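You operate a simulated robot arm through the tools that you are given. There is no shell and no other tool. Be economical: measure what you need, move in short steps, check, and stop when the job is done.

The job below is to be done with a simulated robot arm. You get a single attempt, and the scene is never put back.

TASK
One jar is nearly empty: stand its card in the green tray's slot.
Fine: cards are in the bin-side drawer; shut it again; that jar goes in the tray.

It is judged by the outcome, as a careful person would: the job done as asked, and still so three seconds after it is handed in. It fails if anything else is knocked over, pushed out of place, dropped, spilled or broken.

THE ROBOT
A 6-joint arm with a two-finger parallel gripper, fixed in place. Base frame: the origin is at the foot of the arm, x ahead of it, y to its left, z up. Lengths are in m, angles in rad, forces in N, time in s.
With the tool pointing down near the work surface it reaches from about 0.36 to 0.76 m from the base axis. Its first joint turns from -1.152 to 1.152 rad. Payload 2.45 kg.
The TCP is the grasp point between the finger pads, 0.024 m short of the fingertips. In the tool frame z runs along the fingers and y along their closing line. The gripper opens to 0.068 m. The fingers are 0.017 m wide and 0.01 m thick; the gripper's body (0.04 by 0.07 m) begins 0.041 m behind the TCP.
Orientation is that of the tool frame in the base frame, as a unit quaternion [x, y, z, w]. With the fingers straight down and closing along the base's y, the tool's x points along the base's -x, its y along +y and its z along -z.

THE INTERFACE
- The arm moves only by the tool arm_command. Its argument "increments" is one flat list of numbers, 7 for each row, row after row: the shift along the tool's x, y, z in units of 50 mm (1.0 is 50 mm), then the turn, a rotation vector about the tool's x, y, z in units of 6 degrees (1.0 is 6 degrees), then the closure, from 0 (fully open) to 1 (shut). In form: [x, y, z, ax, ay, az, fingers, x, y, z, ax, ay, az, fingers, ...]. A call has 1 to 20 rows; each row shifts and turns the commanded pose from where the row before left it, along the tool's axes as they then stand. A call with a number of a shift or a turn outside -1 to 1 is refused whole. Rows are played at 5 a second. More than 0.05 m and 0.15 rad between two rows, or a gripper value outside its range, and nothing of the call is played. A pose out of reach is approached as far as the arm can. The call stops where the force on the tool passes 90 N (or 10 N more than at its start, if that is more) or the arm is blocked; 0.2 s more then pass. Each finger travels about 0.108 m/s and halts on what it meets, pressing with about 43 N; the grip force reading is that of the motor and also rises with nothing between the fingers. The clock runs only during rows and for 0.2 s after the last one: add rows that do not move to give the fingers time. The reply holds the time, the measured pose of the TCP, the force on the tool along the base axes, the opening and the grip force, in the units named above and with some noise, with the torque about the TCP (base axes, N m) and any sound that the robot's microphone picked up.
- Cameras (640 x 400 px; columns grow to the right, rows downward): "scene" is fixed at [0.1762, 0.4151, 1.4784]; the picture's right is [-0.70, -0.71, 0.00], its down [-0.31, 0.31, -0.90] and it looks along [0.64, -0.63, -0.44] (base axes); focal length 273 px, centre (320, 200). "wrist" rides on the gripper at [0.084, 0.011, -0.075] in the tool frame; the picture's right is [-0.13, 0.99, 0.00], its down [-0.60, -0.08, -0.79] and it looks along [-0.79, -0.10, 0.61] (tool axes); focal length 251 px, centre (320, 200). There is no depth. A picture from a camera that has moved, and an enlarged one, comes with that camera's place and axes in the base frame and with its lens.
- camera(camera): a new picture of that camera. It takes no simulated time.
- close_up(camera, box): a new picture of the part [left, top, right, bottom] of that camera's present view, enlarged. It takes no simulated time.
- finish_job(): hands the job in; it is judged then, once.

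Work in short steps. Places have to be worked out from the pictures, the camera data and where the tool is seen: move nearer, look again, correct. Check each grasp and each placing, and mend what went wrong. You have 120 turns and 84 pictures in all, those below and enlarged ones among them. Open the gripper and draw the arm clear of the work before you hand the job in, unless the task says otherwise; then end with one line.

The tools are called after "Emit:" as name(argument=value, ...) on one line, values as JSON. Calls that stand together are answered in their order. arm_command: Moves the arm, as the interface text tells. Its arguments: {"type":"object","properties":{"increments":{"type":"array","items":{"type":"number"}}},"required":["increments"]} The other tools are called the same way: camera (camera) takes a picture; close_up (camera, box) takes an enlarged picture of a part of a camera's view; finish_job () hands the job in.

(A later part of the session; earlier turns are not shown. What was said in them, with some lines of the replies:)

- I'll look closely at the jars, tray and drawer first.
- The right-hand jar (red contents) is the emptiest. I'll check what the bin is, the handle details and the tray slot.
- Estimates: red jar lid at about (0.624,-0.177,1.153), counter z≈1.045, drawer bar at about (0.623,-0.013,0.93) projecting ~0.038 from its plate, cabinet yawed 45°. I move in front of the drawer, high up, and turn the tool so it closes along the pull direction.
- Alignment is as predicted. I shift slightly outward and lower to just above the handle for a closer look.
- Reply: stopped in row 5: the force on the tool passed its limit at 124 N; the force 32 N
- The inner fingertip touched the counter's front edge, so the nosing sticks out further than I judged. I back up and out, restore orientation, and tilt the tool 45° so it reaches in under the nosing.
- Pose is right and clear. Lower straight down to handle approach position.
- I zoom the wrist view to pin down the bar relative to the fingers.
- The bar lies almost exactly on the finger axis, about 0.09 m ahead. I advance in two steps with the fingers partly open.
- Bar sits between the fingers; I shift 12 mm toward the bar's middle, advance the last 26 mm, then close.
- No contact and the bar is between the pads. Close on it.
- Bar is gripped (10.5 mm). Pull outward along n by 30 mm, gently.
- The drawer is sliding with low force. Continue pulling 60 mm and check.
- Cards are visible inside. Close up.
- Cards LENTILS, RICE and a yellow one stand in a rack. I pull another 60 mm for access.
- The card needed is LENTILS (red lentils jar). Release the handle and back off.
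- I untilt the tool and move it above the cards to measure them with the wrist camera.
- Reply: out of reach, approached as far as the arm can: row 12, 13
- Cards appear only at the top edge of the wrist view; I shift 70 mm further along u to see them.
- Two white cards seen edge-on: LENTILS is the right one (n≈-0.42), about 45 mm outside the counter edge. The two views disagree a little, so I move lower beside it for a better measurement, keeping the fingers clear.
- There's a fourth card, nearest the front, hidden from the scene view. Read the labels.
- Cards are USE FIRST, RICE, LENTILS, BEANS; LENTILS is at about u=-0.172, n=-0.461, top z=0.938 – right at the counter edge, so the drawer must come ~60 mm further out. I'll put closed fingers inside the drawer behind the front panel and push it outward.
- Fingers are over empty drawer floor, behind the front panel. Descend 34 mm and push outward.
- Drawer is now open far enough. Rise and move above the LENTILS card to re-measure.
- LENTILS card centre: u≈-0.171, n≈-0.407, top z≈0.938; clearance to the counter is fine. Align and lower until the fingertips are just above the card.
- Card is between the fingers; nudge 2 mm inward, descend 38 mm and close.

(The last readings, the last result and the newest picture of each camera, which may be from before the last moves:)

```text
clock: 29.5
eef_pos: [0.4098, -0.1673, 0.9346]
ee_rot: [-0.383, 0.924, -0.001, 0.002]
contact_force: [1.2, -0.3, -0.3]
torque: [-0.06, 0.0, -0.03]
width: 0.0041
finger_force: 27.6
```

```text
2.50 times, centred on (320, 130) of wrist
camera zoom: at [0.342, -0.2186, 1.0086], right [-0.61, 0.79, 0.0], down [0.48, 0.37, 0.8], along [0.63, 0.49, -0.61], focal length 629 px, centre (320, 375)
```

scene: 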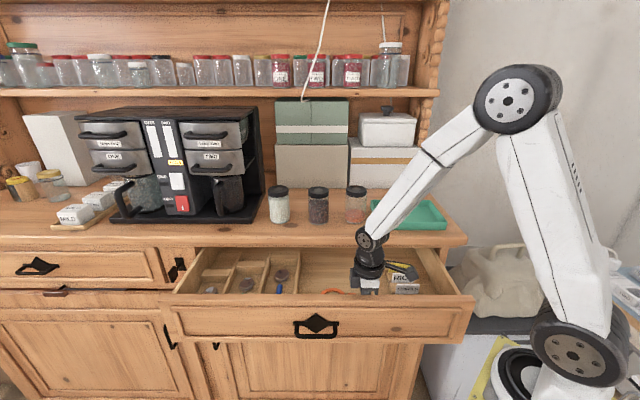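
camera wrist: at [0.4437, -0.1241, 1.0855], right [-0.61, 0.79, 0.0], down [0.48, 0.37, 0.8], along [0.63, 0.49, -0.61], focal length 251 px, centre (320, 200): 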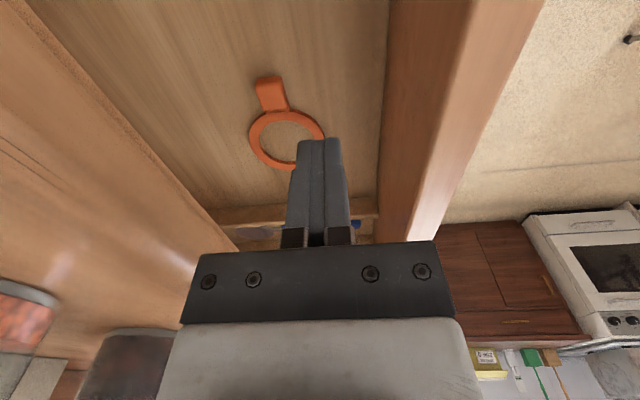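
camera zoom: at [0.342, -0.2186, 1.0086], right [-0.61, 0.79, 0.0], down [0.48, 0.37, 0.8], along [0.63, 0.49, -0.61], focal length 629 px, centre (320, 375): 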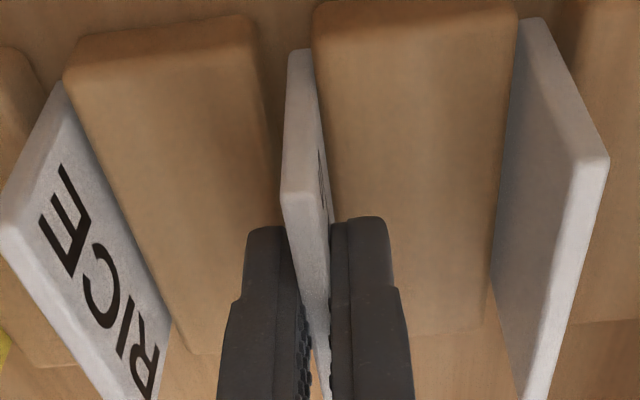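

Card gripped (4.1 mm). Lift straight up.

Emit:
arm_command(increments=[0, 0, -0.4, 0, 0, 0, 1, 0, 0, -0.8, 0, 0, 0, 1, 0, 0, -0.9, 0, 0, 0, 1, 0, 0, -0.9, 0, 0, 0, 1, 0, 0, -0.9, 0, 0, 0, 1, 0, 0, 0, 0, 0, 0, 1])

Emit:
camera(camera="wrist")

Emit:
close_up(camera="scene", box=[340, 130, 480, 300])

```text
clock: 30.9
eef_pos: [0.4087, -0.1698, 1.1265]
ee_rot: [-0.382, 0.924, 0.0, 0.002]
contact_force: [-0.1, 0.8, -0.2]
torque: [-0.01, -0.01, -0.02]
width: 0.0042
finger_force: 28.1
```

```text
37 pictures are left
camera wrist: at [0.3412, -0.2207, 1.2025], right [-0.61, 0.79, 0.0], down [0.48, 0.37, 0.8], along [0.63, 0.49, -0.61], focal length 251 px, centre (320, 200)
```

wrist: 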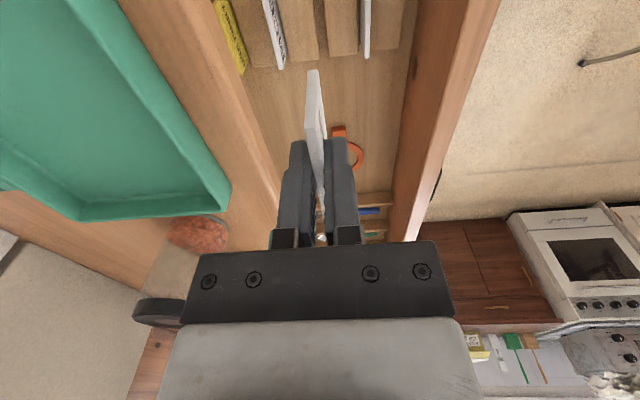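

```text
2.35 times, centred on (410, 215) of scene
camera zoom: at [0.1762, 0.4151, 1.4784], right [-0.7, -0.71, 0.0], down [-0.31, 0.31, -0.9], along [0.64, -0.63, -0.44], focal length 641 px, centre (108, 165)
```

zoom: 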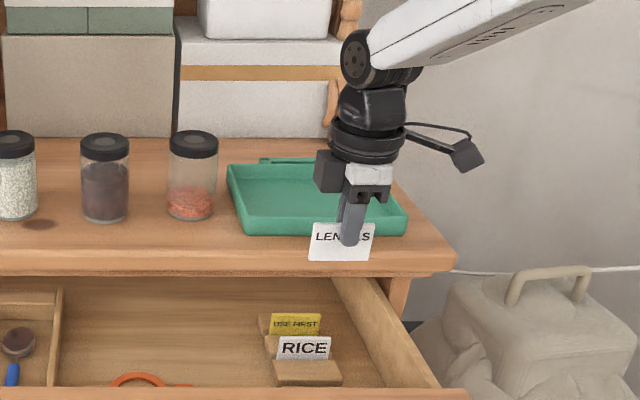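

LENTILS card is held level, its bottom 39 mm below the TCP. The tray's slot lies at roughly u=-0.155, n=-0.656, z≈1.08; move over there high to look at it closely.

Emit:
arm_command(increments=[0, 0, -0.6, 0, 0, 0, 1, 0, 0, -0.6, 0, 0, 0, 1, 0.2, -0.97, 0, 0, 0, 0, 1, 0.2, -0.97, 0, 0, 0, 0, 1, 0.2, -0.97, 0, 0, 0, 0, 1, 0.2, -0.97, 0, 0, 0, 0, 1, 0.2, -0.97, 0, 0, 0, 0, 1, 0, 0, 0, 0, 0, 0, 1])

Emit:
camera(camera="wrist")

Emit:
close_up(camera="scene", box=[340, 130, 460, 240])

```text
clock: 32.7
eef_pos: [0.5458, -0.3762, 1.1879]
ee_rot: [-0.383, 0.924, 0.001, 0.001]
contact_force: [-1.1, 0.3, 0.3]
torque: [-0.01, -0.01, 0.0]
width: 0.0043
finger_force: 27.8
```

```text
35 pictures are left
camera wrist: at [0.4785, -0.4272, 1.2627], right [-0.61, 0.79, 0.0], down [0.48, 0.37, 0.8], along [0.63, 0.49, -0.61], focal length 251 px, centre (320, 200)
```

wrist: 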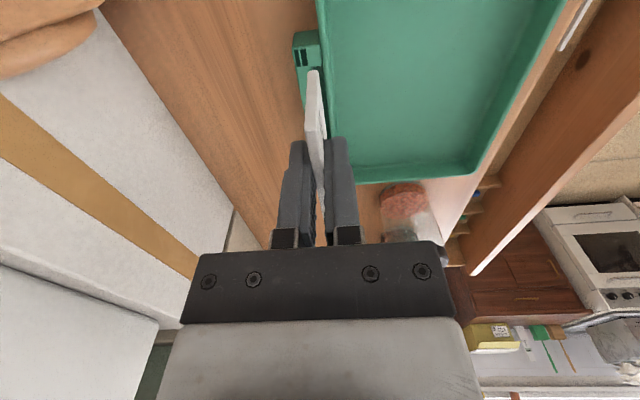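

```text
3.64 times, centred on (400, 185) of scene
camera zoom: at [0.1762, 0.4151, 1.4784], right [-0.7, -0.71, 0.0], down [-0.31, 0.31, -0.9], along [0.64, -0.63, -0.44], focal length 991 px, centre (29, 254)
```

zoom: 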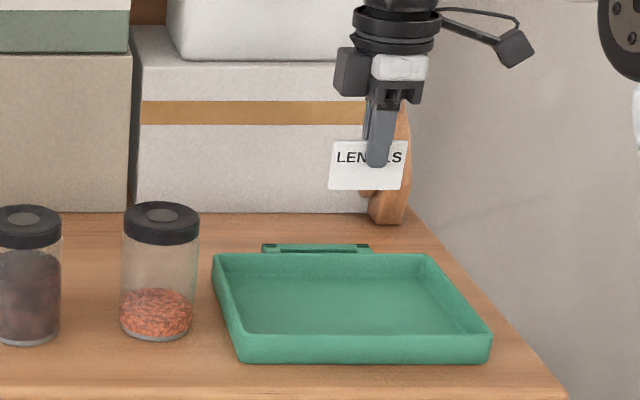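

The card blocks the slot; shift 50 mm outward to see it beside the card.

Emit:
arm_command(increments=[0, 0.9, 0, 0, 0, 0, 1, 0, 0, 0, 0, 0, 0, 1])

Emit:
close_up(camera="wrist", box=[160, 0, 416, 160])

Emit:
close_up(camera="scene", box=[375, 185, 455, 235])

```text
clock: 33.3
eef_pos: [0.514, -0.3443, 1.1874]
ee_rot: [-0.383, 0.924, 0.0, 0.003]
contact_force: [0.0, 0.2, 0.7]
torque: [0.02, 0.0, -0.01]
width: 0.0042
finger_force: 27.6
```

```text
2.50 times, centred on (288, 80) of wrist
camera zoom: at [0.447, -0.3951, 1.2626], right [-0.61, 0.79, 0.0], down [0.48, 0.37, 0.8], along [0.63, 0.49, -0.61], focal length 629 px, centre (400, 500)
```

zoom: 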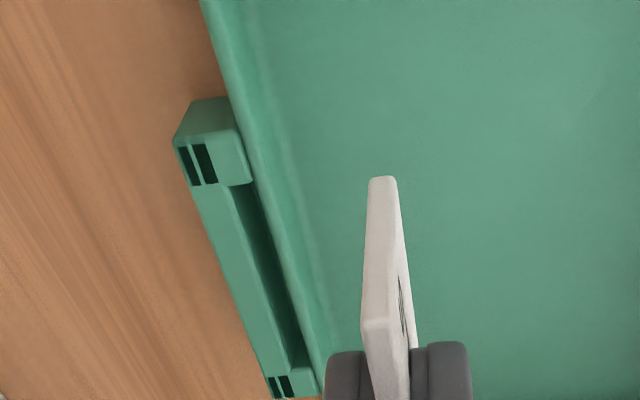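

```text
8.00 times, centred on (415, 210) of scene
camera zoom: at [0.1762, 0.4151, 1.4784], right [-0.7, -0.71, 0.0], down [-0.31, 0.31, -0.9], along [0.64, -0.63, -0.44], focal length 2180 px, centre (-440, 120)
```

zoom: 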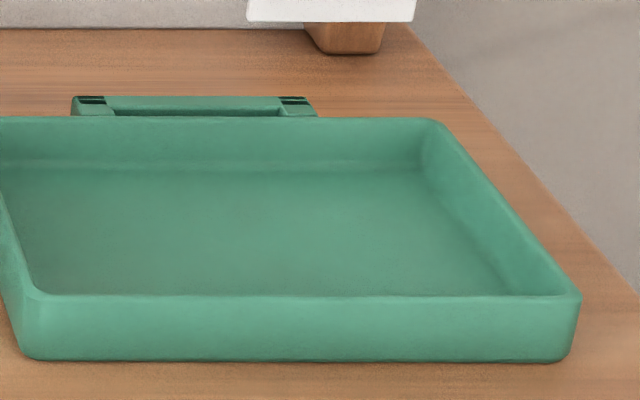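

The holder is a channel behind the tray's back wall, ~70 mm long with a ~6 mm groove, centre about u=-0.155, n=-0.654. I go lower alongside it to refine.

Emit:
arm_command(increments=[0, -0.2, 0.55, 0, 0, 0, 1, 0, 0, 0.55, 0, 0, 0, 1, 0, 0, 0, 0, 0, 0, 1])

Emit:
close_up(camera="wrist", box=[160, 0, 416, 160])

Emit:
close_up(camera="scene", box=[375, 185, 455, 235])

```text
clock: 34.1
eef_pos: [0.5211, -0.35, 1.1312]
ee_rot: [-0.383, 0.924, 0.001, 0.002]
contact_force: [0.4, 1.0, -0.1]
torque: [0.03, 0.02, -0.01]
width: 0.0044
finger_force: 27.9
```

```text
2.50 times, centred on (288, 80) of wrist
camera zoom: at [0.4535, -0.401, 1.2066], right [-0.61, 0.79, 0.0], down [0.48, 0.37, 0.8], along [0.63, 0.49, -0.61], focal length 629 px, centre (400, 500)
```

zoom: 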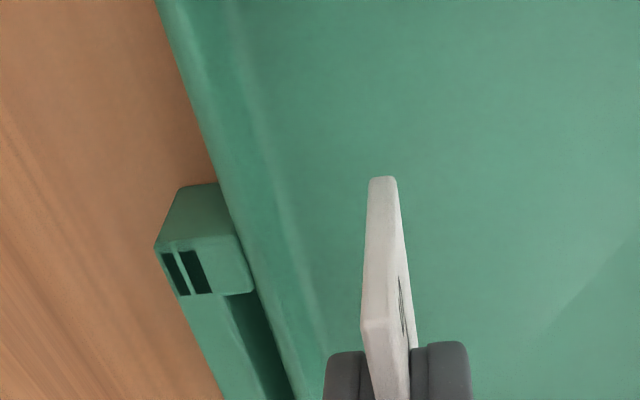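

```text
8.00 times, centred on (415, 210) of scene
camera zoom: at [0.1762, 0.4151, 1.4784], right [-0.7, -0.71, 0.0], down [-0.31, 0.31, -0.9], along [0.64, -0.63, -0.44], focal length 2180 px, centre (-440, 120)
```

zoom: 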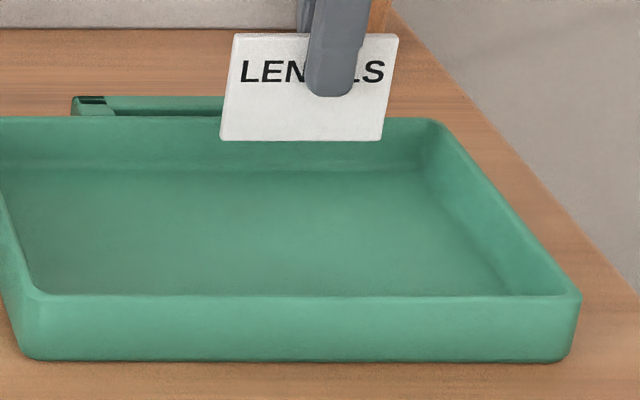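

Refined groove: u from -0.194 to -0.123, n from -0.658 to -0.651, top z≈1.0725. Move the card exactly above it, 20 mm up, and check.

Emit:
arm_command(increments=[-0.35, -0.395, 0, 0, 0, 0, 1, -0.35, -0.395, 0, 0, 0, 0, 1, 0, 0, 0, 0, 0, 0, 1])

Emit:
close_up(camera="wrist", box=[240, 0, 400, 160])

Emit:
close_up(camera="scene", box=[375, 175, 455, 225])

```text
clock: 34.9
eef_pos: [0.5732, -0.3546, 1.1322]
ee_rot: [-0.383, 0.924, 0.001, 0.002]
contact_force: [0.2, 0.0, -0.2]
torque: [0.02, -0.02, 0.0]
width: 0.0044
finger_force: 27.2
```

```text
2.50 times, centred on (320, 80) of wrist
camera zoom: at [0.5064, -0.4042, 1.2075], right [-0.61, 0.79, 0.0], down [0.48, 0.37, 0.8], along [0.63, 0.49, -0.61], focal length 629 px, centre (320, 500)
```

zoom: 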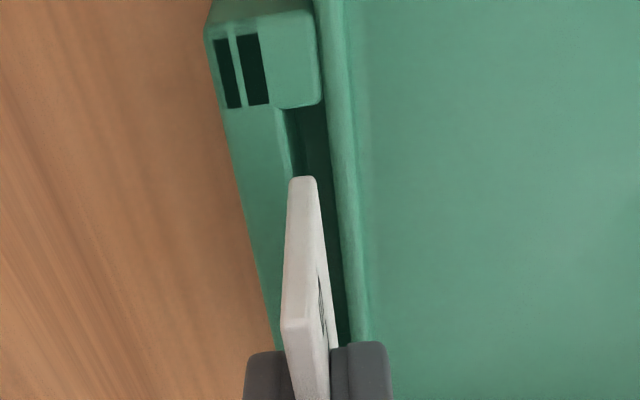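

```text
8.00 times, centred on (415, 200) of scene
camera zoom: at [0.1762, 0.4151, 1.4784], right [-0.7, -0.71, 0.0], down [-0.31, 0.31, -0.9], along [0.64, -0.63, -0.44], focal length 2180 px, centre (-440, 200)
```

zoom: 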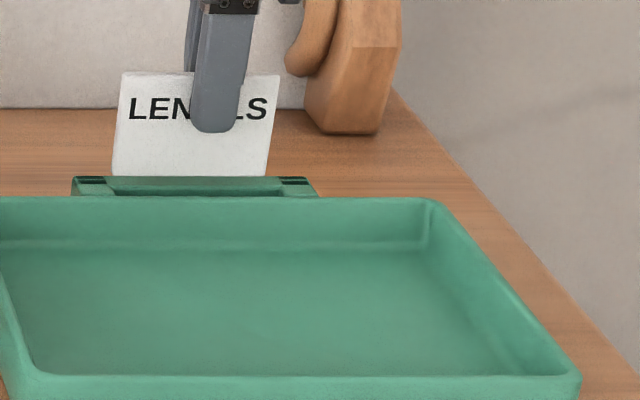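

Nearly aligned. Zoom further on the groove for the last millimetre.

Emit:
close_up(camera="wrist", box=[300, 20, 390, 90])

Emit:
close_up(camera="scene", box=[380, 190, 420, 205])

```text
5.71 times, centred on (345, 55) of wrist
camera zoom: at [0.5064, -0.4042, 1.2075], right [-0.61, 0.79, 0.0], down [0.48, 0.37, 0.8], along [0.63, 0.49, -0.61], focal length 1437 px, centre (177, 1029)
```

zoom: 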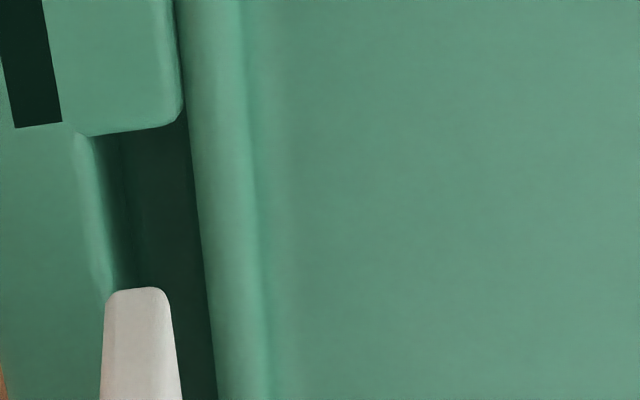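

```text
16.00 times, centred on (400, 198) of scene
camera zoom: at [0.1762, 0.4151, 1.4784], right [-0.7, -0.71, 0.0], down [-0.31, 0.31, -0.9], along [0.64, -0.63, -0.44], focal length 4361 px, centre (-960, 240)
```

zoom: 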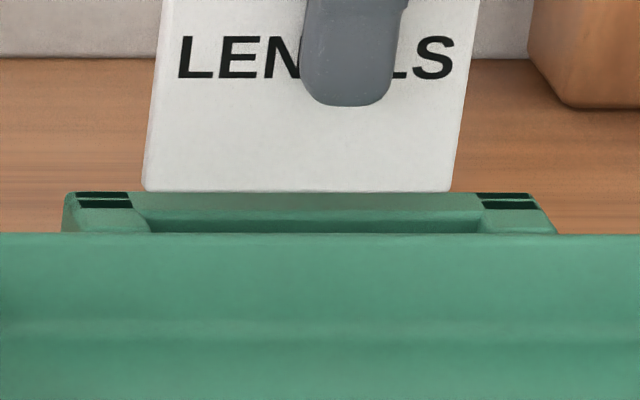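

Fine corrections: +2 mm along u, +1.2 mm along n; then descend 14 mm so the card's lower edge just enters.

Emit:
arm_command(increments=[0.04, 0.024, 0, 0, 0, 0, 1, 0, 0, 0.1, 0, 0, 0, 1, 0, 0, 0.1, 0, 0, 0, 1, 0, 0, 0.08, 0, 0, 0, 1, 0, 0, 0, 0, 0, 0, 1])

Emit:
close_up(camera="scene", box=[380, 190, 420, 205])

Emit:
close_up(camera="wrist", box=[280, 30, 370, 100])

```text
clock: 36.1
eef_pos: [0.5712, -0.3532, 1.1194]
ee_rot: [-0.382, 0.924, 0.001, 0.002]
contact_force: [-0.6, -0.2, -1.2]
torque: [0.03, 0.0, 0.02]
width: 0.0043
finger_force: 28.0
```

```text
16.00 times, centred on (400, 198) of scene
camera zoom: at [0.1762, 0.4151, 1.4784], right [-0.7, -0.71, 0.0], down [-0.31, 0.31, -0.9], along [0.64, -0.63, -0.44], focal length 4361 px, centre (-960, 240)
```

zoom: 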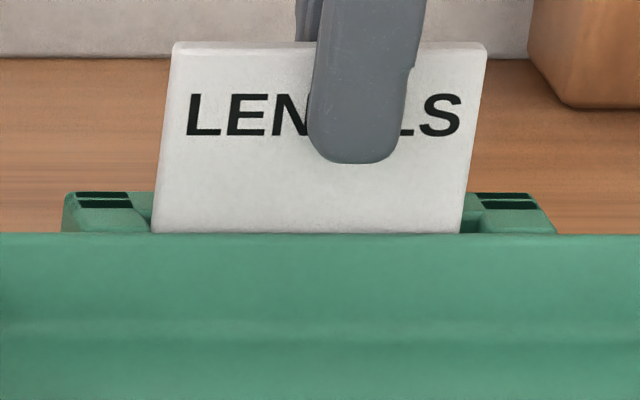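

```text
5.71 times, centred on (325, 65) of wrist
camera zoom: at [0.5033, -0.405, 1.1953], right [-0.61, 0.79, 0.0], down [0.48, 0.37, 0.8], along [0.63, 0.49, -0.61], focal length 1437 px, centre (291, 971)
```

zoom: 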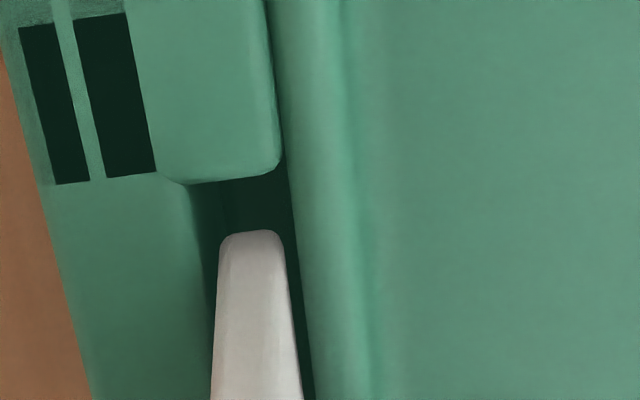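

The card bottom is in the mouth of the groove with clearance all round. Nudge 1 mm along u and lower 10 mm.

Emit:
arm_command(increments=[0.02, -0.01, 0.06, 0, 0, 0, 1, 0, 0, 0.07, 0, 0, 0, 1, 0, 0, 0.07, 0, 0, 0, 1, 0, 0, 0, 0, 0, 0, 1])

Emit:
close_up(camera="wrist", box=[280, 30, 370, 100])

```text
clock: 37.1
eef_pos: [0.5698, -0.3554, 1.1101]
ee_rot: [-0.382, 0.924, 0.0, 0.002]
contact_force: [0.5, 1.3, -0.5]
torque: [-0.02, 0.02, 0.01]
width: 0.0045
finger_force: 28.1
```

```text
5.71 times, centred on (325, 65) of wrist
camera zoom: at [0.5027, -0.4061, 1.1854], right [-0.61, 0.79, 0.0], down [0.48, 0.37, 0.8], along [0.63, 0.49, -0.61], focal length 1437 px, centre (291, 971)
```

zoom: 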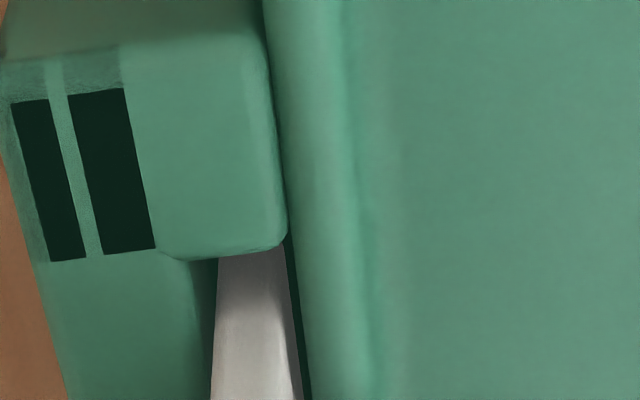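

Card is sliding in freely. Lower another 5 mm (fingertips then near the holder's top).

Emit:
arm_command(increments=[0, 0, 0.05, 0, 0, 0, 1, 0, 0, 0.05, 0, 0, 0, 1, 0, 0, 0, 0, 0, 0, 1])

Emit:
close_up(camera="scene", box=[380, 185, 428, 209])

```text
clock: 37.9
eef_pos: [0.5703, -0.3556, 1.1055]
ee_rot: [-0.383, 0.924, 0.001, 0.002]
contact_force: [0.7, 0.2, -0.4]
torque: [-0.02, 0.02, 0.0]
width: 0.0043
finger_force: 27.7
```

```text
13.33 times, centred on (404, 197) of scene
camera zoom: at [0.1762, 0.4151, 1.4784], right [-0.7, -0.71, 0.0], down [-0.31, 0.31, -0.9], along [0.64, -0.63, -0.44], focal length 3634 px, centre (-800, 240)
```

zoom: 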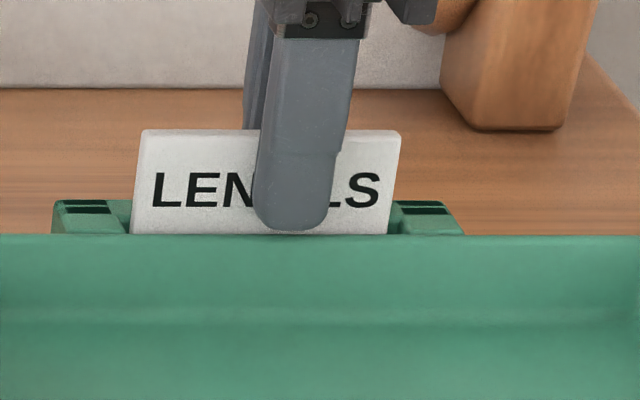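

Fingertip is just above the rim. Release the card gently with a small opening.

Emit:
arm_command(increments=[0, 0, 0, 0, 0, 0, 0.85, 0, 0, 0, 0, 0, 0, 0.8, 0, 0, 0, 0, 0, 0, 0.8])

Emit:
close_up(camera="scene", box=[380, 185, 428, 209])

Emit:
close_up(camera="wrist", box=[260, 60, 380, 160])

```text
clock: 38.7
eef_pos: [0.5697, -0.356, 1.1047]
ee_rot: [-0.382, 0.924, 0.001, 0.001]
contact_force: [-0.6, 0.8, 0.0]
torque: [0.0, 0.02, -0.01]
width: 0.0141
finger_force: 0.0
```

```text
13.33 times, centred on (404, 197) of scene
camera zoom: at [0.1762, 0.4151, 1.4784], right [-0.7, -0.71, 0.0], down [-0.31, 0.31, -0.9], along [0.64, -0.63, -0.44], focal length 3634 px, centre (-800, 240)
```

zoom: 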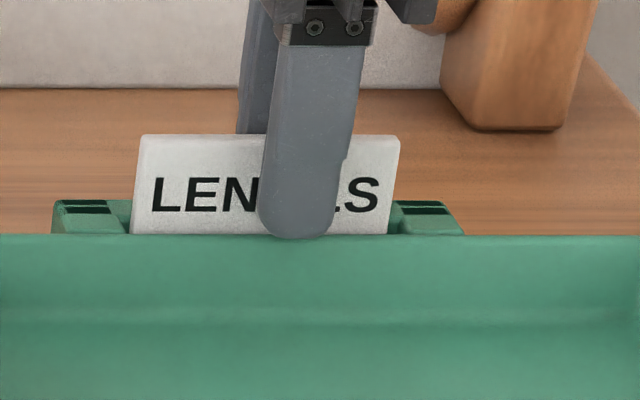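

```text
4.00 times, centred on (320, 110) of wrist
camera zoom: at [0.5028, -0.4062, 1.1803], right [-0.61, 0.79, 0.0], down [0.48, 0.37, 0.8], along [0.63, 0.49, -0.61], focal length 1006 px, centre (320, 560)
```

zoom: 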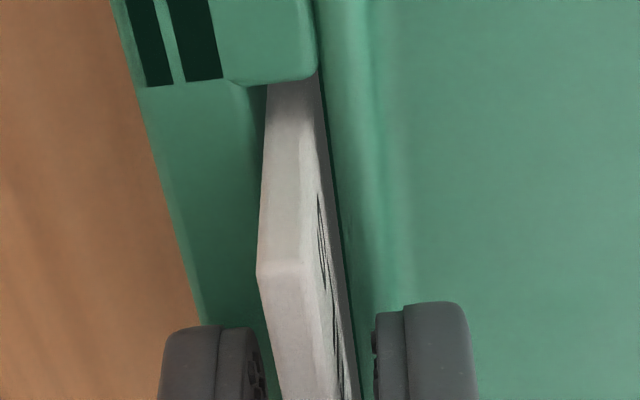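

The card dropped a millimetre or so and stands in the slot. Withdraw straight up and verify.

Emit:
arm_command(increments=[0, 0, -0.4, 0, 0, 0, 0.8, 0, 0, -0.8, 0, 0, 0, 0.8, 0, 0, -0.9, 0, 0, 0, 0.8, 0, 0, -0.9, 0, 0, 0, 0.5, 0, 0, 0, 0, 0, 0, 0])

Emit:
close_up(camera="scene", box=[300, 120, 460, 240])

Emit:
camera(camera="wrist")

```text
clock: 39.9
eef_pos: [0.571, -0.3533, 1.2555]
ee_rot: [-0.382, 0.924, 0.001, 0.001]
contact_force: [-0.2, 0.3, 0.3]
torque: [0.0, 0.04, -0.01]
width: 0.0677
finger_force: 0.1
```

```text
3.33 times, centred on (380, 180) of scene
camera zoom: at [0.1762, 0.4151, 1.4784], right [-0.7, -0.71, 0.0], down [-0.31, 0.31, -0.9], along [0.64, -0.63, -0.44], focal length 908 px, centre (120, 267)
```

zoom: 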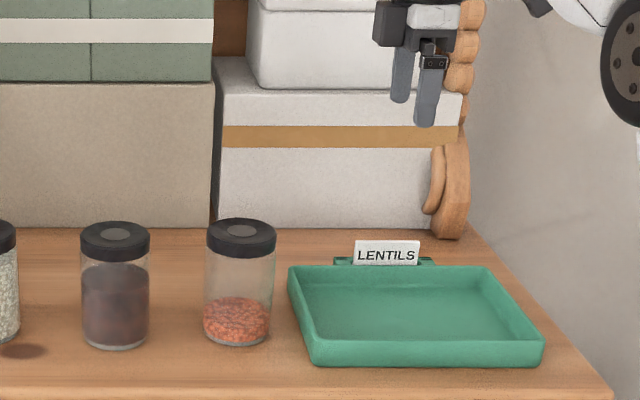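

```text
18 pictures are left
camera wrist: at [0.503, -0.4053, 1.3307], right [-0.61, 0.79, 0.0], down [0.48, 0.37, 0.8], along [0.63, 0.49, -0.61], focal length 251 px, centre (320, 200)
```

wrist: 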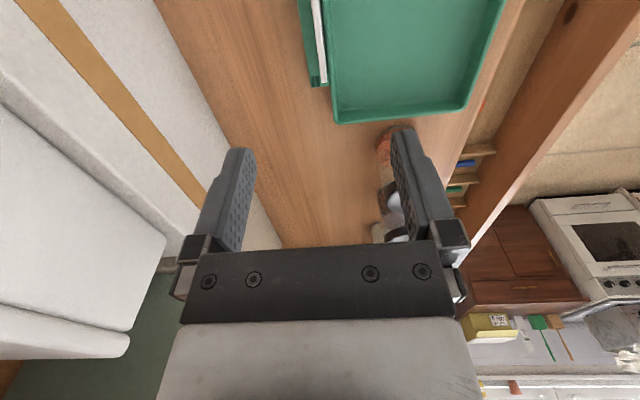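

Card stands well in the slot. Now the jar: move above it, offset so the wrist camera sees the lid between the open fingers.

Emit:
arm_command(increments=[-0.61, 0.47, 0, 0, 0, 0, 0, -0.61, 0.47, 0, 0, 0, 0, 0, -0.61, 0.47, 0, 0, 0, 0, 0, -0.61, 0.47, 0, 0, 0, 0, 0, 0, 0, 0, 0, 0, 0, 0])

Emit:
close_up(camera="wrist", box=[192, 0, 448, 160])

```text
clock: 41.1
eef_pos: [0.5881, -0.203, 1.257]
ee_rot: [-0.383, 0.924, -0.001, 0.002]
contact_force: [0.0, -0.1, 0.5]
torque: [-0.01, 0.04, 0.04]
width: 0.068
finger_force: 0.0
```

```text
2.50 times, centred on (320, 80) of wrist
camera zoom: at [0.5215, -0.2542, 1.3316], right [-0.61, 0.79, 0.0], down [0.48, 0.37, 0.8], along [0.63, 0.48, -0.61], focal length 629 px, centre (320, 500)
```

zoom: 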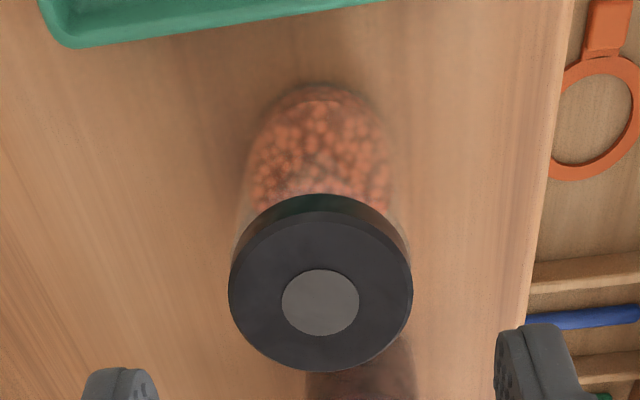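

Lid centre is ~39 mm ahead and ~5.5 mm inward of the TCP; diameter 60 mm. Centre over it and lower until fingertips are just above the lid.

Emit:
arm_command(increments=[-0.78, -0.11, 0, 0, 0, 0, 0, 0, 0, 0.7, 0, 0, 0, 0, 0, 0, 0.7, 0, 0, 0, 0, 0, 0, 0, 0, 0, 0, 0])

Emit:
close_up(camera="wrist", box=[192, 90, 448, 250])

```text
clock: 42.1
eef_pos: [0.6217, -0.1791, 1.1855]
ee_rot: [-0.382, 0.924, 0.0, 0.002]
contact_force: [0.2, 0.6, 0.2]
torque: [0.01, 0.03, 0.0]
width: 0.0682
finger_force: 0.0
```

```text
2.50 times, centred on (320, 170) of wrist
camera zoom: at [0.5537, -0.2302, 1.2614], right [-0.61, 0.79, 0.0], down [0.48, 0.37, 0.8], along [0.63, 0.49, -0.61], focal length 629 px, centre (320, 275)
```

zoom: 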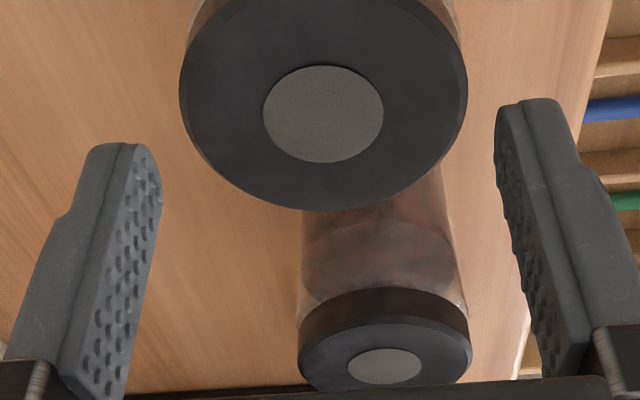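

Well centred (1 mm shift needed). Descend 60 mm around the jar.

Emit:
arm_command(increments=[0, -0.02, 0.2, 0, 0, 0, 0, 0, 0, 0.25, 0, 0, 0, 0, 0, 0, 0.25, 0, 0, 0, 0, 0, 0, 0.25, 0, 0, 0, 0, 0, 0, 0.25, 0, 0, 0, 0, 0, 0, 0, 0, 0, 0, 0])

Emit:
close_up(camera="scene", box=[300, 140, 420, 240])

```text
clock: 43.5
eef_pos: [0.6229, -0.1792, 1.1277]
ee_rot: [-0.384, 0.923, 0.001, 0.002]
contact_force: [0.6, 0.0, -1.0]
torque: [0.01, 0.0, 0.01]
width: 0.0682
finger_force: 0.0
```

```text
4.00 times, centred on (360, 190) of scene
camera zoom: at [0.1762, 0.4151, 1.4784], right [-0.7, -0.71, 0.0], down [-0.31, 0.31, -0.9], along [0.64, -0.63, -0.44], focal length 1090 px, centre (160, 240)
```

zoom: 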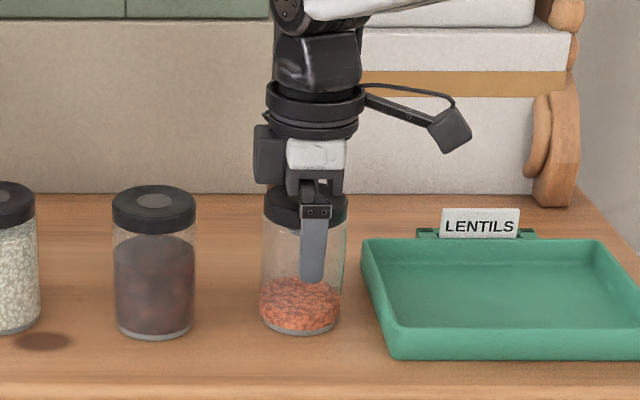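

Fingers straddle the jar without contact. Close on it.

Emit:
arm_command(increments=[0, 0, 0, 0, 0, 0, 0.1, 0, 0, 0, 0, 0, 0, 0.25, 0, 0, 0, 0, 0, 0, 0.4, 0, 0, 0, 0, 0, 0, 0.4])

```text
clock: 44.5
eef_pos: [0.6221, -0.1783, 1.1264]
ee_rot: [-0.384, 0.923, 0.001, 0.002]
contact_force: [-1.5, 0.6, -0.2]
torque: [0.14, 0.08, -0.01]
width: 0.062
finger_force: 42.8
```

Jar gripped (62 mm, 43 N). Lift 80 mm and carry over the tray centre (u≈-0.15, n≈-0.572).

Emit:
arm_command(increments=[0, 0, -0.2, 0, 0, 0, 0.4, 0, 0, -0.6, 0, 0, 0, 0.4, 0, 0, -0.8, 0, 0, 0, 0.4, 0.6, -0.02, 0, 0, 0, 0, 0.4, 0.7, -0.03, 0, 0, 0, 0, 0.4, 0.7, -0.03, 0, 0, 0, 0, 0.4, 0.7, -0.03, 0, 0, 0, 0, 0.4, 0.57, 0, 0, 0, 0, 0, 0.4, 0, 0, 0, 0, 0, 0, 0.4])

Emit:
camera(camera="scene")

```text
clock: 46.5
eef_pos: [0.5096, -0.3002, 1.2059]
ee_rot: [-0.384, 0.924, 0.0, 0.001]
contact_force: [-0.6, 0.5, -3.7]
torque: [-0.02, 0.01, 0.0]
width: 0.0619
finger_force: 42.6
```

```text
14 pictures are left
```

scene: 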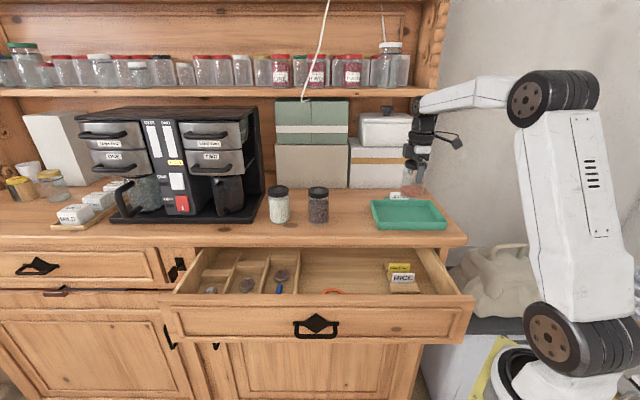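

Jar is held level over the tray. Lower 60 mm, then check.

Emit:
arm_command(increments=[0, 0, 0.4, 0, 0, 0, 0.4, 0, 0, 0.4, 0, 0, 0, 0.4, 0, 0, 0.4, 0, 0, 0, 0.4, 0, 0, 0.1, 0, 0, 0, 0.4, 0, 0, 0, 0, 0, 0, 0.4])

Emit:
close_up(camera="scene", box=[350, 150, 460, 240])

```text
clock: 47.7
eef_pos: [0.5123, -0.2989, 1.1415]
ee_rot: [-0.383, 0.924, 0.001, 0.001]
contact_force: [0.4, 0.9, -3.0]
torque: [0.04, -0.01, -0.01]
width: 0.0622
finger_force: 42.9
```

```text
4.44 times, centred on (405, 195) of scene
camera zoom: at [0.1763, 0.415, 1.4784], right [-0.7, -0.71, 0.0], down [-0.31, 0.31, -0.9], along [0.64, -0.63, -0.44], focal length 1211 px, centre (-58, 222)
```

zoom: 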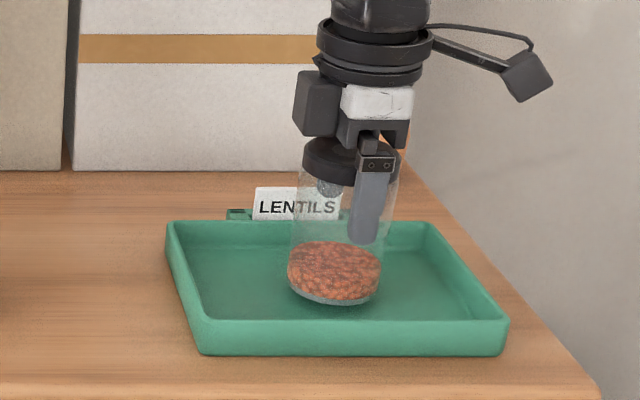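

Jar is over the tray floor. Lower a further 8 mm slowly, watching the force.

Emit:
arm_command(increments=[0, 0, 0.05, 0, 0, 0, 0.4, 0, 0, 0.05, 0, 0, 0, 0.4, 0, 0, 0.05, 0, 0, 0, 0.4])

```text
clock: 48.5
eef_pos: [0.5095, -0.2994, 1.1336]
ee_rot: [-0.383, 0.924, 0.0, 0.001]
contact_force: [-0.4, 0.3, -4.1]
torque: [0.0, 0.01, 0.03]
width: 0.0622
finger_force: 43.3
```

Emit:
arm_command(increments=[0, 0, 0.03, 0, 0, 0, 0.4, 0, 0, 0.03, 0, 0, 0, 0.4, 0, 0, 0, 0, 0, 0, 0.4])

```text
clock: 49.3
eef_pos: [0.5096, -0.3002, 1.1322]
ee_rot: [-0.384, 0.923, -0.002, 0.001]
contact_force: [-5.4, 2.6, 14.5]
torque: [0.44, 0.74, 0.07]
width: 0.0624
finger_force: 43.0
```

Contact with the tray floor (force +14 N). Open the fingers and check before rising.

Emit:
arm_command(increments=[0, 0, -0.02, 0, 0, 0, 0.2, 0, 0, 0, 0, 0, 0, 0, 0, 0, 0, 0, 0, 0, 0])

Emit:
close_up(camera="scene", box=[350, 150, 460, 240])

```text
clock: 50.1
eef_pos: [0.5096, -0.2996, 1.1311]
ee_rot: [-0.383, 0.924, 0.001, 0.001]
contact_force: [-1.0, -0.4, -0.3]
torque: [0.02, 0.01, -0.01]
width: 0.068
finger_force: 0.0
```

```text
4.44 times, centred on (405, 195) of scene
camera zoom: at [0.1762, 0.4151, 1.4784], right [-0.7, -0.71, 0.0], down [-0.31, 0.31, -0.9], along [0.64, -0.63, -0.44], focal length 1211 px, centre (-58, 222)
```

zoom: 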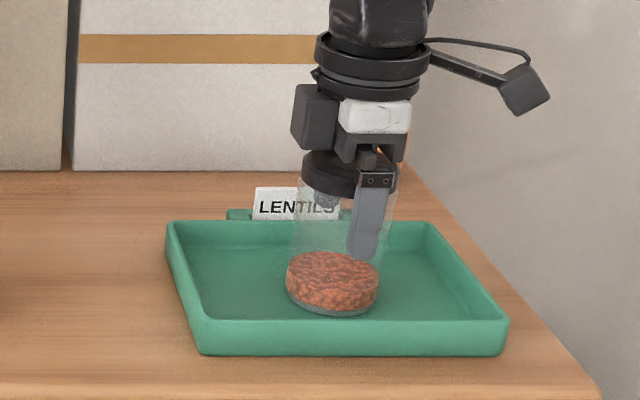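

Jar stands in the tray. Rise straight up, then traverse at height to in front of the drawer handle.

Emit:
arm_command(increments=[0, 0, -0.3, 0, 0, 0, 0, 0, 0, -0.6, 0, 0, 0, 0, 0, 0, -0.9, 0, 0, 0, 0, 0, 0, -0.9, 0, 0, 0, 0, -0.553, 0.776, 0, 0, 0, 0, 0.2, -0.553, 0.776, 0, 0, 0, 0, 0.4, -0.553, 0.776, 0, 0, 0, 0, 0.56, -0.553, 0.776, 0, 0, 0, 0, 0.56, -0.553, 0.776, 0, 0, 0, 0, 0.56, -0.553, 0.776, 0, 0, 0, 0, 0.56, -0.553, 0.776, 0, 0, 0, 0, 0.56, -0.553, 0.776, 0, 0, 0, 0, 0.56, -0.553, 0.776, 0, 0, 0, 0, 0.56, -0.553, 0.776, 0, 0, 0, 0, 0.56, 0, 0, 0, 0, 0, 0, 0.56])

Emit:
camera(camera="scene")

```text
clock: 53.3
eef_pos: [0.4304, 0.1718, 1.2678]
ee_rot: [-0.382, 0.924, 0.001, 0.002]
contact_force: [0.2, -0.1, -0.4]
torque: [0.03, -0.01, 0.04]
width: 0.03
finger_force: 0.0
```

```text
11 pictures are left
```

scene: 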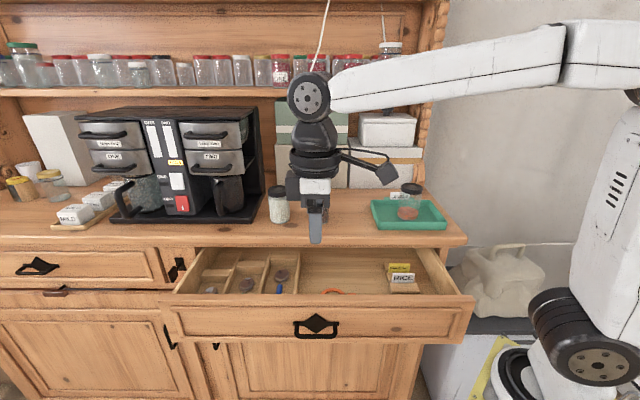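

Now tilt 45° and descend to the handle pre-approach pose.

Emit:
arm_command(increments=[0, 0, 0, 1, 0, 0, 0.56, 0, 0, 0, 1, 0, 0, 0.56, 0, 0, 0, 1, 0, 0, 0.56, 0, 0, 0, 1, 0, 0, 0.56, 0, 0, 0, 1, 0, 0, 0.56, 0, 0, 0, 1, 0, 0, 0.56, 0, 0, 0, 1, 0, 0, 0.56, 0, 0, 0, 0.5, 0, 0, 0.56, 0, 0.648, 0.648, 0, 0, 0, 0.56, 0, 0.648, 0.648, 0, 0, 0, 0.56, 0, 0.648, 0.648, 0, 0, 0, 0.56, 0, 0.648, 0.648, 0, 0, 0, 0.56, 0, 0.648, 0.648, 0, 0, 0, 0.56, 0, 0.648, 0.648, 0, 0, 0, 0.56, 0, 0, 0, 0, 0, 0, 0.56])

Emit:
close_up(camera="wrist", box=[192, 0, 448, 160])

```text
clock: 56.5
eef_pos: [0.43, 0.1719, 0.9906]
ee_rot: [-0.353, 0.854, -0.352, 0.147]
contact_force: [0.8, -0.9, -0.3]
torque: [0.02, 0.0, 0.02]
width: 0.0298
finger_force: 0.1
```

```text
2.50 times, centred on (320, 80) of wrist
camera zoom: at [0.3276, 0.1561, 1.0356], right [-0.4, 0.59, -0.7], down [0.07, 0.78, 0.62], along [0.91, 0.2, -0.35], focal length 629 px, centre (320, 500)
```

zoom: 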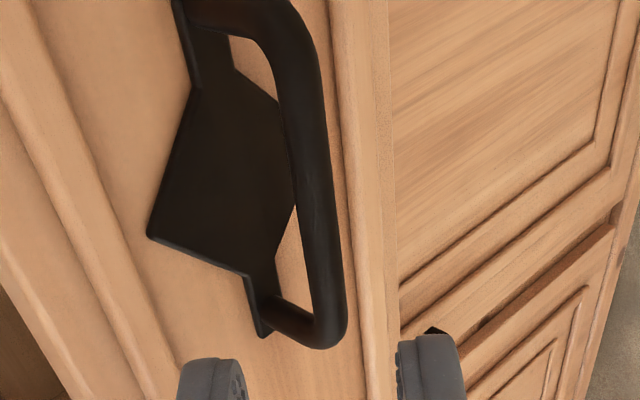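

Bar is centred on the finger axis, about 0.088 m ahead. Advance 76 mm.

Emit:
arm_command(increments=[0, 0, 0.6, 0, 0, 0, 0.56, 0, 0, 0.5, 0, 0, 0, 0.56, 0, 0, 0.42, 0, 0, 0, 0.56, 0, 0, 0, 0, 0, 0, 0.56])

Emit:
close_up(camera="wrist", box=[220, 0, 420, 250])

```text
clock: 57.5
eef_pos: [0.4697, 0.1326, 0.9368]
ee_rot: [-0.353, 0.854, -0.353, 0.148]
contact_force: [-0.4, 0.2, -0.2]
torque: [0.01, 0.01, -0.02]
width: 0.0297
finger_force: 0.1
```

```text
1.60 times, centred on (320, 125) of wrist
camera zoom: at [0.3677, 0.1164, 0.9836], right [-0.4, 0.59, -0.7], down [0.07, 0.78, 0.62], along [0.91, 0.2, -0.35], focal length 402 px, centre (320, 320)
```

zoom: 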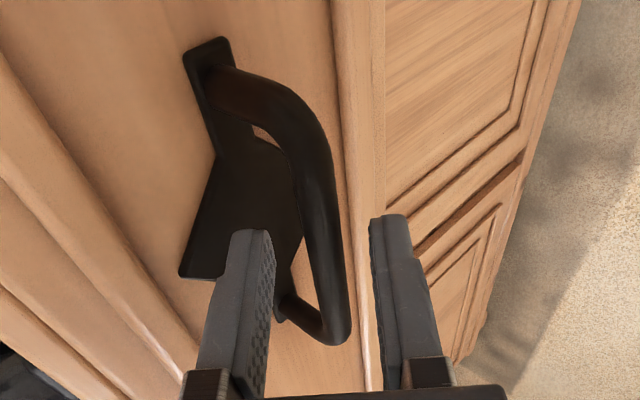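

Same picture as at the first grasp. Close on the bar and push the drawer in 175 mm.

Emit:
arm_command(increments=[0, 0, 0, 0, 0, 0, 0.8, 0, 0, 0, 0, 0, 0, 0.95, 0, 0, 0, 0, 0, 0, 0.95, 0, -0.1768, 0.1768, 0, 0, 0, 0.95, 0, -0.3536, 0.3536, 0, 0, 0, 0.95, 0, -0.3536, 0.3536, 0, 0, 0, 0.95, 0, -0.3536, 0.3536, 0, 0, 0, 0.95, 0, -0.3536, 0.3536, 0, 0, 0, 0.95, 0, -0.3536, 0.3536, 0, 0, 0, 0.95, 0, -0.3536, 0.3536, 0, 0, 0, 0.95, 0, -0.1768, 0.1768, 0, 0, 0, 0.95, 0, 0, 0, 0, 0, 0, 0.95])

Emit:
camera(camera="scene")

```text
clock: 60.1
eef_pos: [0.5927, 0.0091, 0.9383]
ee_rot: [-0.353, 0.854, -0.352, 0.147]
contact_force: [0.6, 0.7, -20.6]
torque: [0.54, -0.2, 0.53]
width: 0.0105
finger_force: 32.1
```

```text
8 pictures are left
```

scene: 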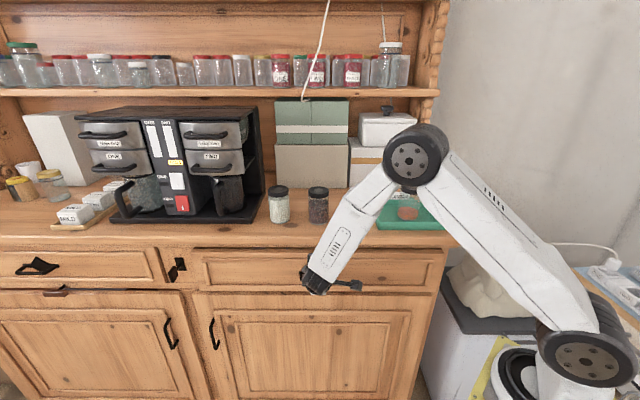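

About 30 mm remain. Continue with small steps, watching the force.

Emit:
arm_command(increments=[0, -0.14, 0.14, 0, 0, 0, 0.95, 0, -0.14, 0.14, 0, 0, 0, 0.95, 0, -0.1, 0.1, 0, 0, 0, 0.95, 0, -0.04, 0.04, 0, 0, 0, 0.95, 0, 0, 0, 0, 0, 0, 0.95])

```text
clock: 61.3
eef_pos: [0.6126, -0.0118, 0.9379]
ee_rot: [-0.353, 0.853, -0.354, 0.147]
contact_force: [-12.0, 4.2, -12.4]
torque: [-0.32, 0.75, -0.75]
width: 0.0106
finger_force: 32.5
```

Resistance is rising (≈11 N outward), near closed. Push another 3 mm.

Emit:
arm_command(increments=[0, -0.03, 0.03, 0, 0, 0, 0.95, 0, -0.02, 0.02, 0, 0, 0, 0.95, 0, 0, 0, 0, 0, 0, 0.95])

Emit:
close_up(camera="scene", box=[160, 230, 460, 310])

```text
clock: 62.1
eef_pos: [0.6148, -0.0122, 0.9377]
ee_rot: [-0.356, 0.854, -0.351, 0.147]
contact_force: [-29.4, 25.4, -4.3]
torque: [0.45, 0.32, -0.22]
width: 0.0111
finger_force: 31.8
```

```text
2.13 times, centred on (310, 270) of scene
camera zoom: at [0.1754, 0.4158, 1.4783], right [-0.7, -0.71, 0.0], down [-0.31, 0.31, -0.9], along [0.64, -0.63, -0.44], focal length 582 px, centre (341, 51)
```

zoom: 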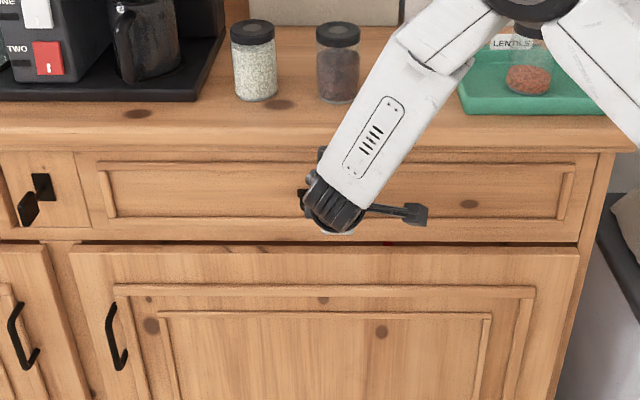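

Drawer is at its stop (39 N) and looks flush. Release and back away.

Emit:
arm_command(increments=[0, 0, 0, 0, 0, 0, 0.7, 0, 0, 0, 0, 0, 0, 0.56, 0, 0, 0, 0, 0, 0, 0.56, 0, 0, -0.4, 0, 0, 0, 0.56, 0, 0, -0.8, 0, 0, 0, 0.56, 0, 0, -0.9, 0, 0, 0, 0.56, 0, -0.6, -0.6, 0, 0, 0, 0.56, 0, -0.65, -0.65, 0, 0, 0, 0.56, 0, -0.65, -0.65, 0, 0, 0, 0.3, 0, -0.65, -0.65, 0, 0, 0, 0, 0, 0, -0.9, 0, 0, 0, 0, 0, 0, -0.9, 0, 0, 0, 0, 0, 0, 0, 0, 0, 0, 0])

Emit:
camera(camera="scene")

```text
clock: 64.9
eef_pos: [0.5195, 0.083, 1.2574]
ee_rot: [-0.354, 0.853, -0.353, 0.148]
contact_force: [-0.3, 0.0, -1.3]
torque: [0.02, 0.01, 0.0]
width: 0.068
finger_force: 0.1
```

```text
6 pictures are left
```

scene: 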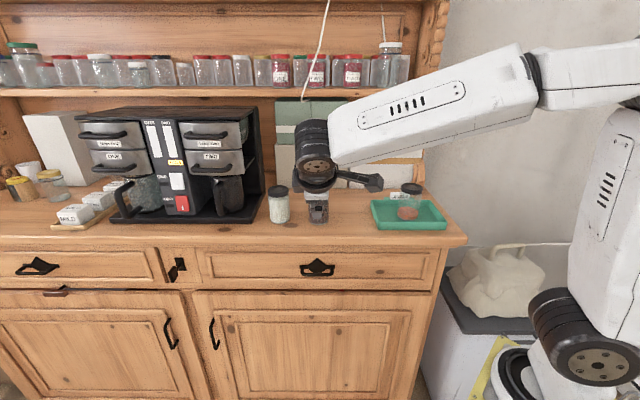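

The handle is back at its starting image position. Final checks on drawer gap and tray.

Emit:
close_up(camera="scene", box=[270, 235, 370, 300])

Emit:
close_up(camera="scene", box=[260, 170, 460, 245])

```text
6.15 times, centred on (320, 268) of scene
camera zoom: at [0.1762, 0.4151, 1.4784], right [-0.7, -0.71, 0.0], down [-0.31, 0.31, -0.9], along [0.64, -0.63, -0.44], focal length 1677 px, centre (320, -215)
```

zoom: 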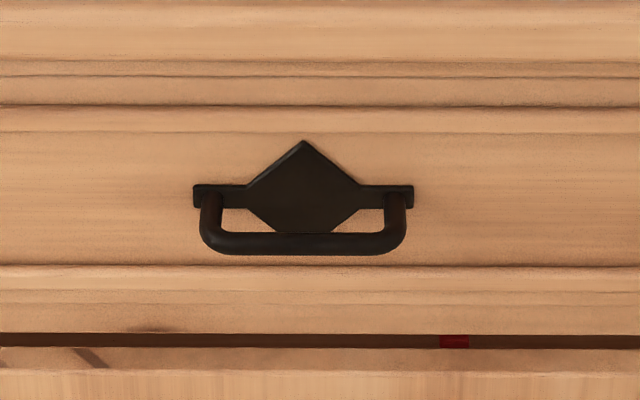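

```text
3.20 times, centred on (360, 208) of scene
camera zoom: at [0.1762, 0.4151, 1.4784], right [-0.7, -0.71, 0.0], down [-0.31, 0.31, -0.9], along [0.64, -0.63, -0.44], focal length 872 px, centre (192, 176)
```

zoom: 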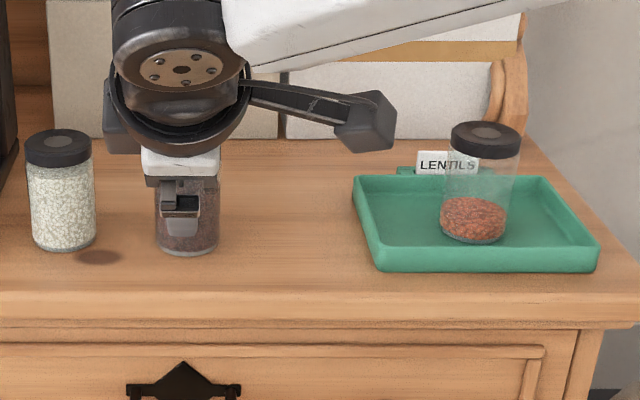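

Identical to the closed picture at the start; the jar is upright in the tray, the LENTILS card is in the slot, and the arm is clear with its gripper open.

Emit:
finish_job()

```text
The job is handed in.
```

The LENTILS card stands in the green tray's slot, the nearly empty lentils jar is in the tray, the bin-side drawer is shut again, and the arm is clear; early on a fingertip bumped the counter's front edge, with no damage or shifted items visible in the later pictures.
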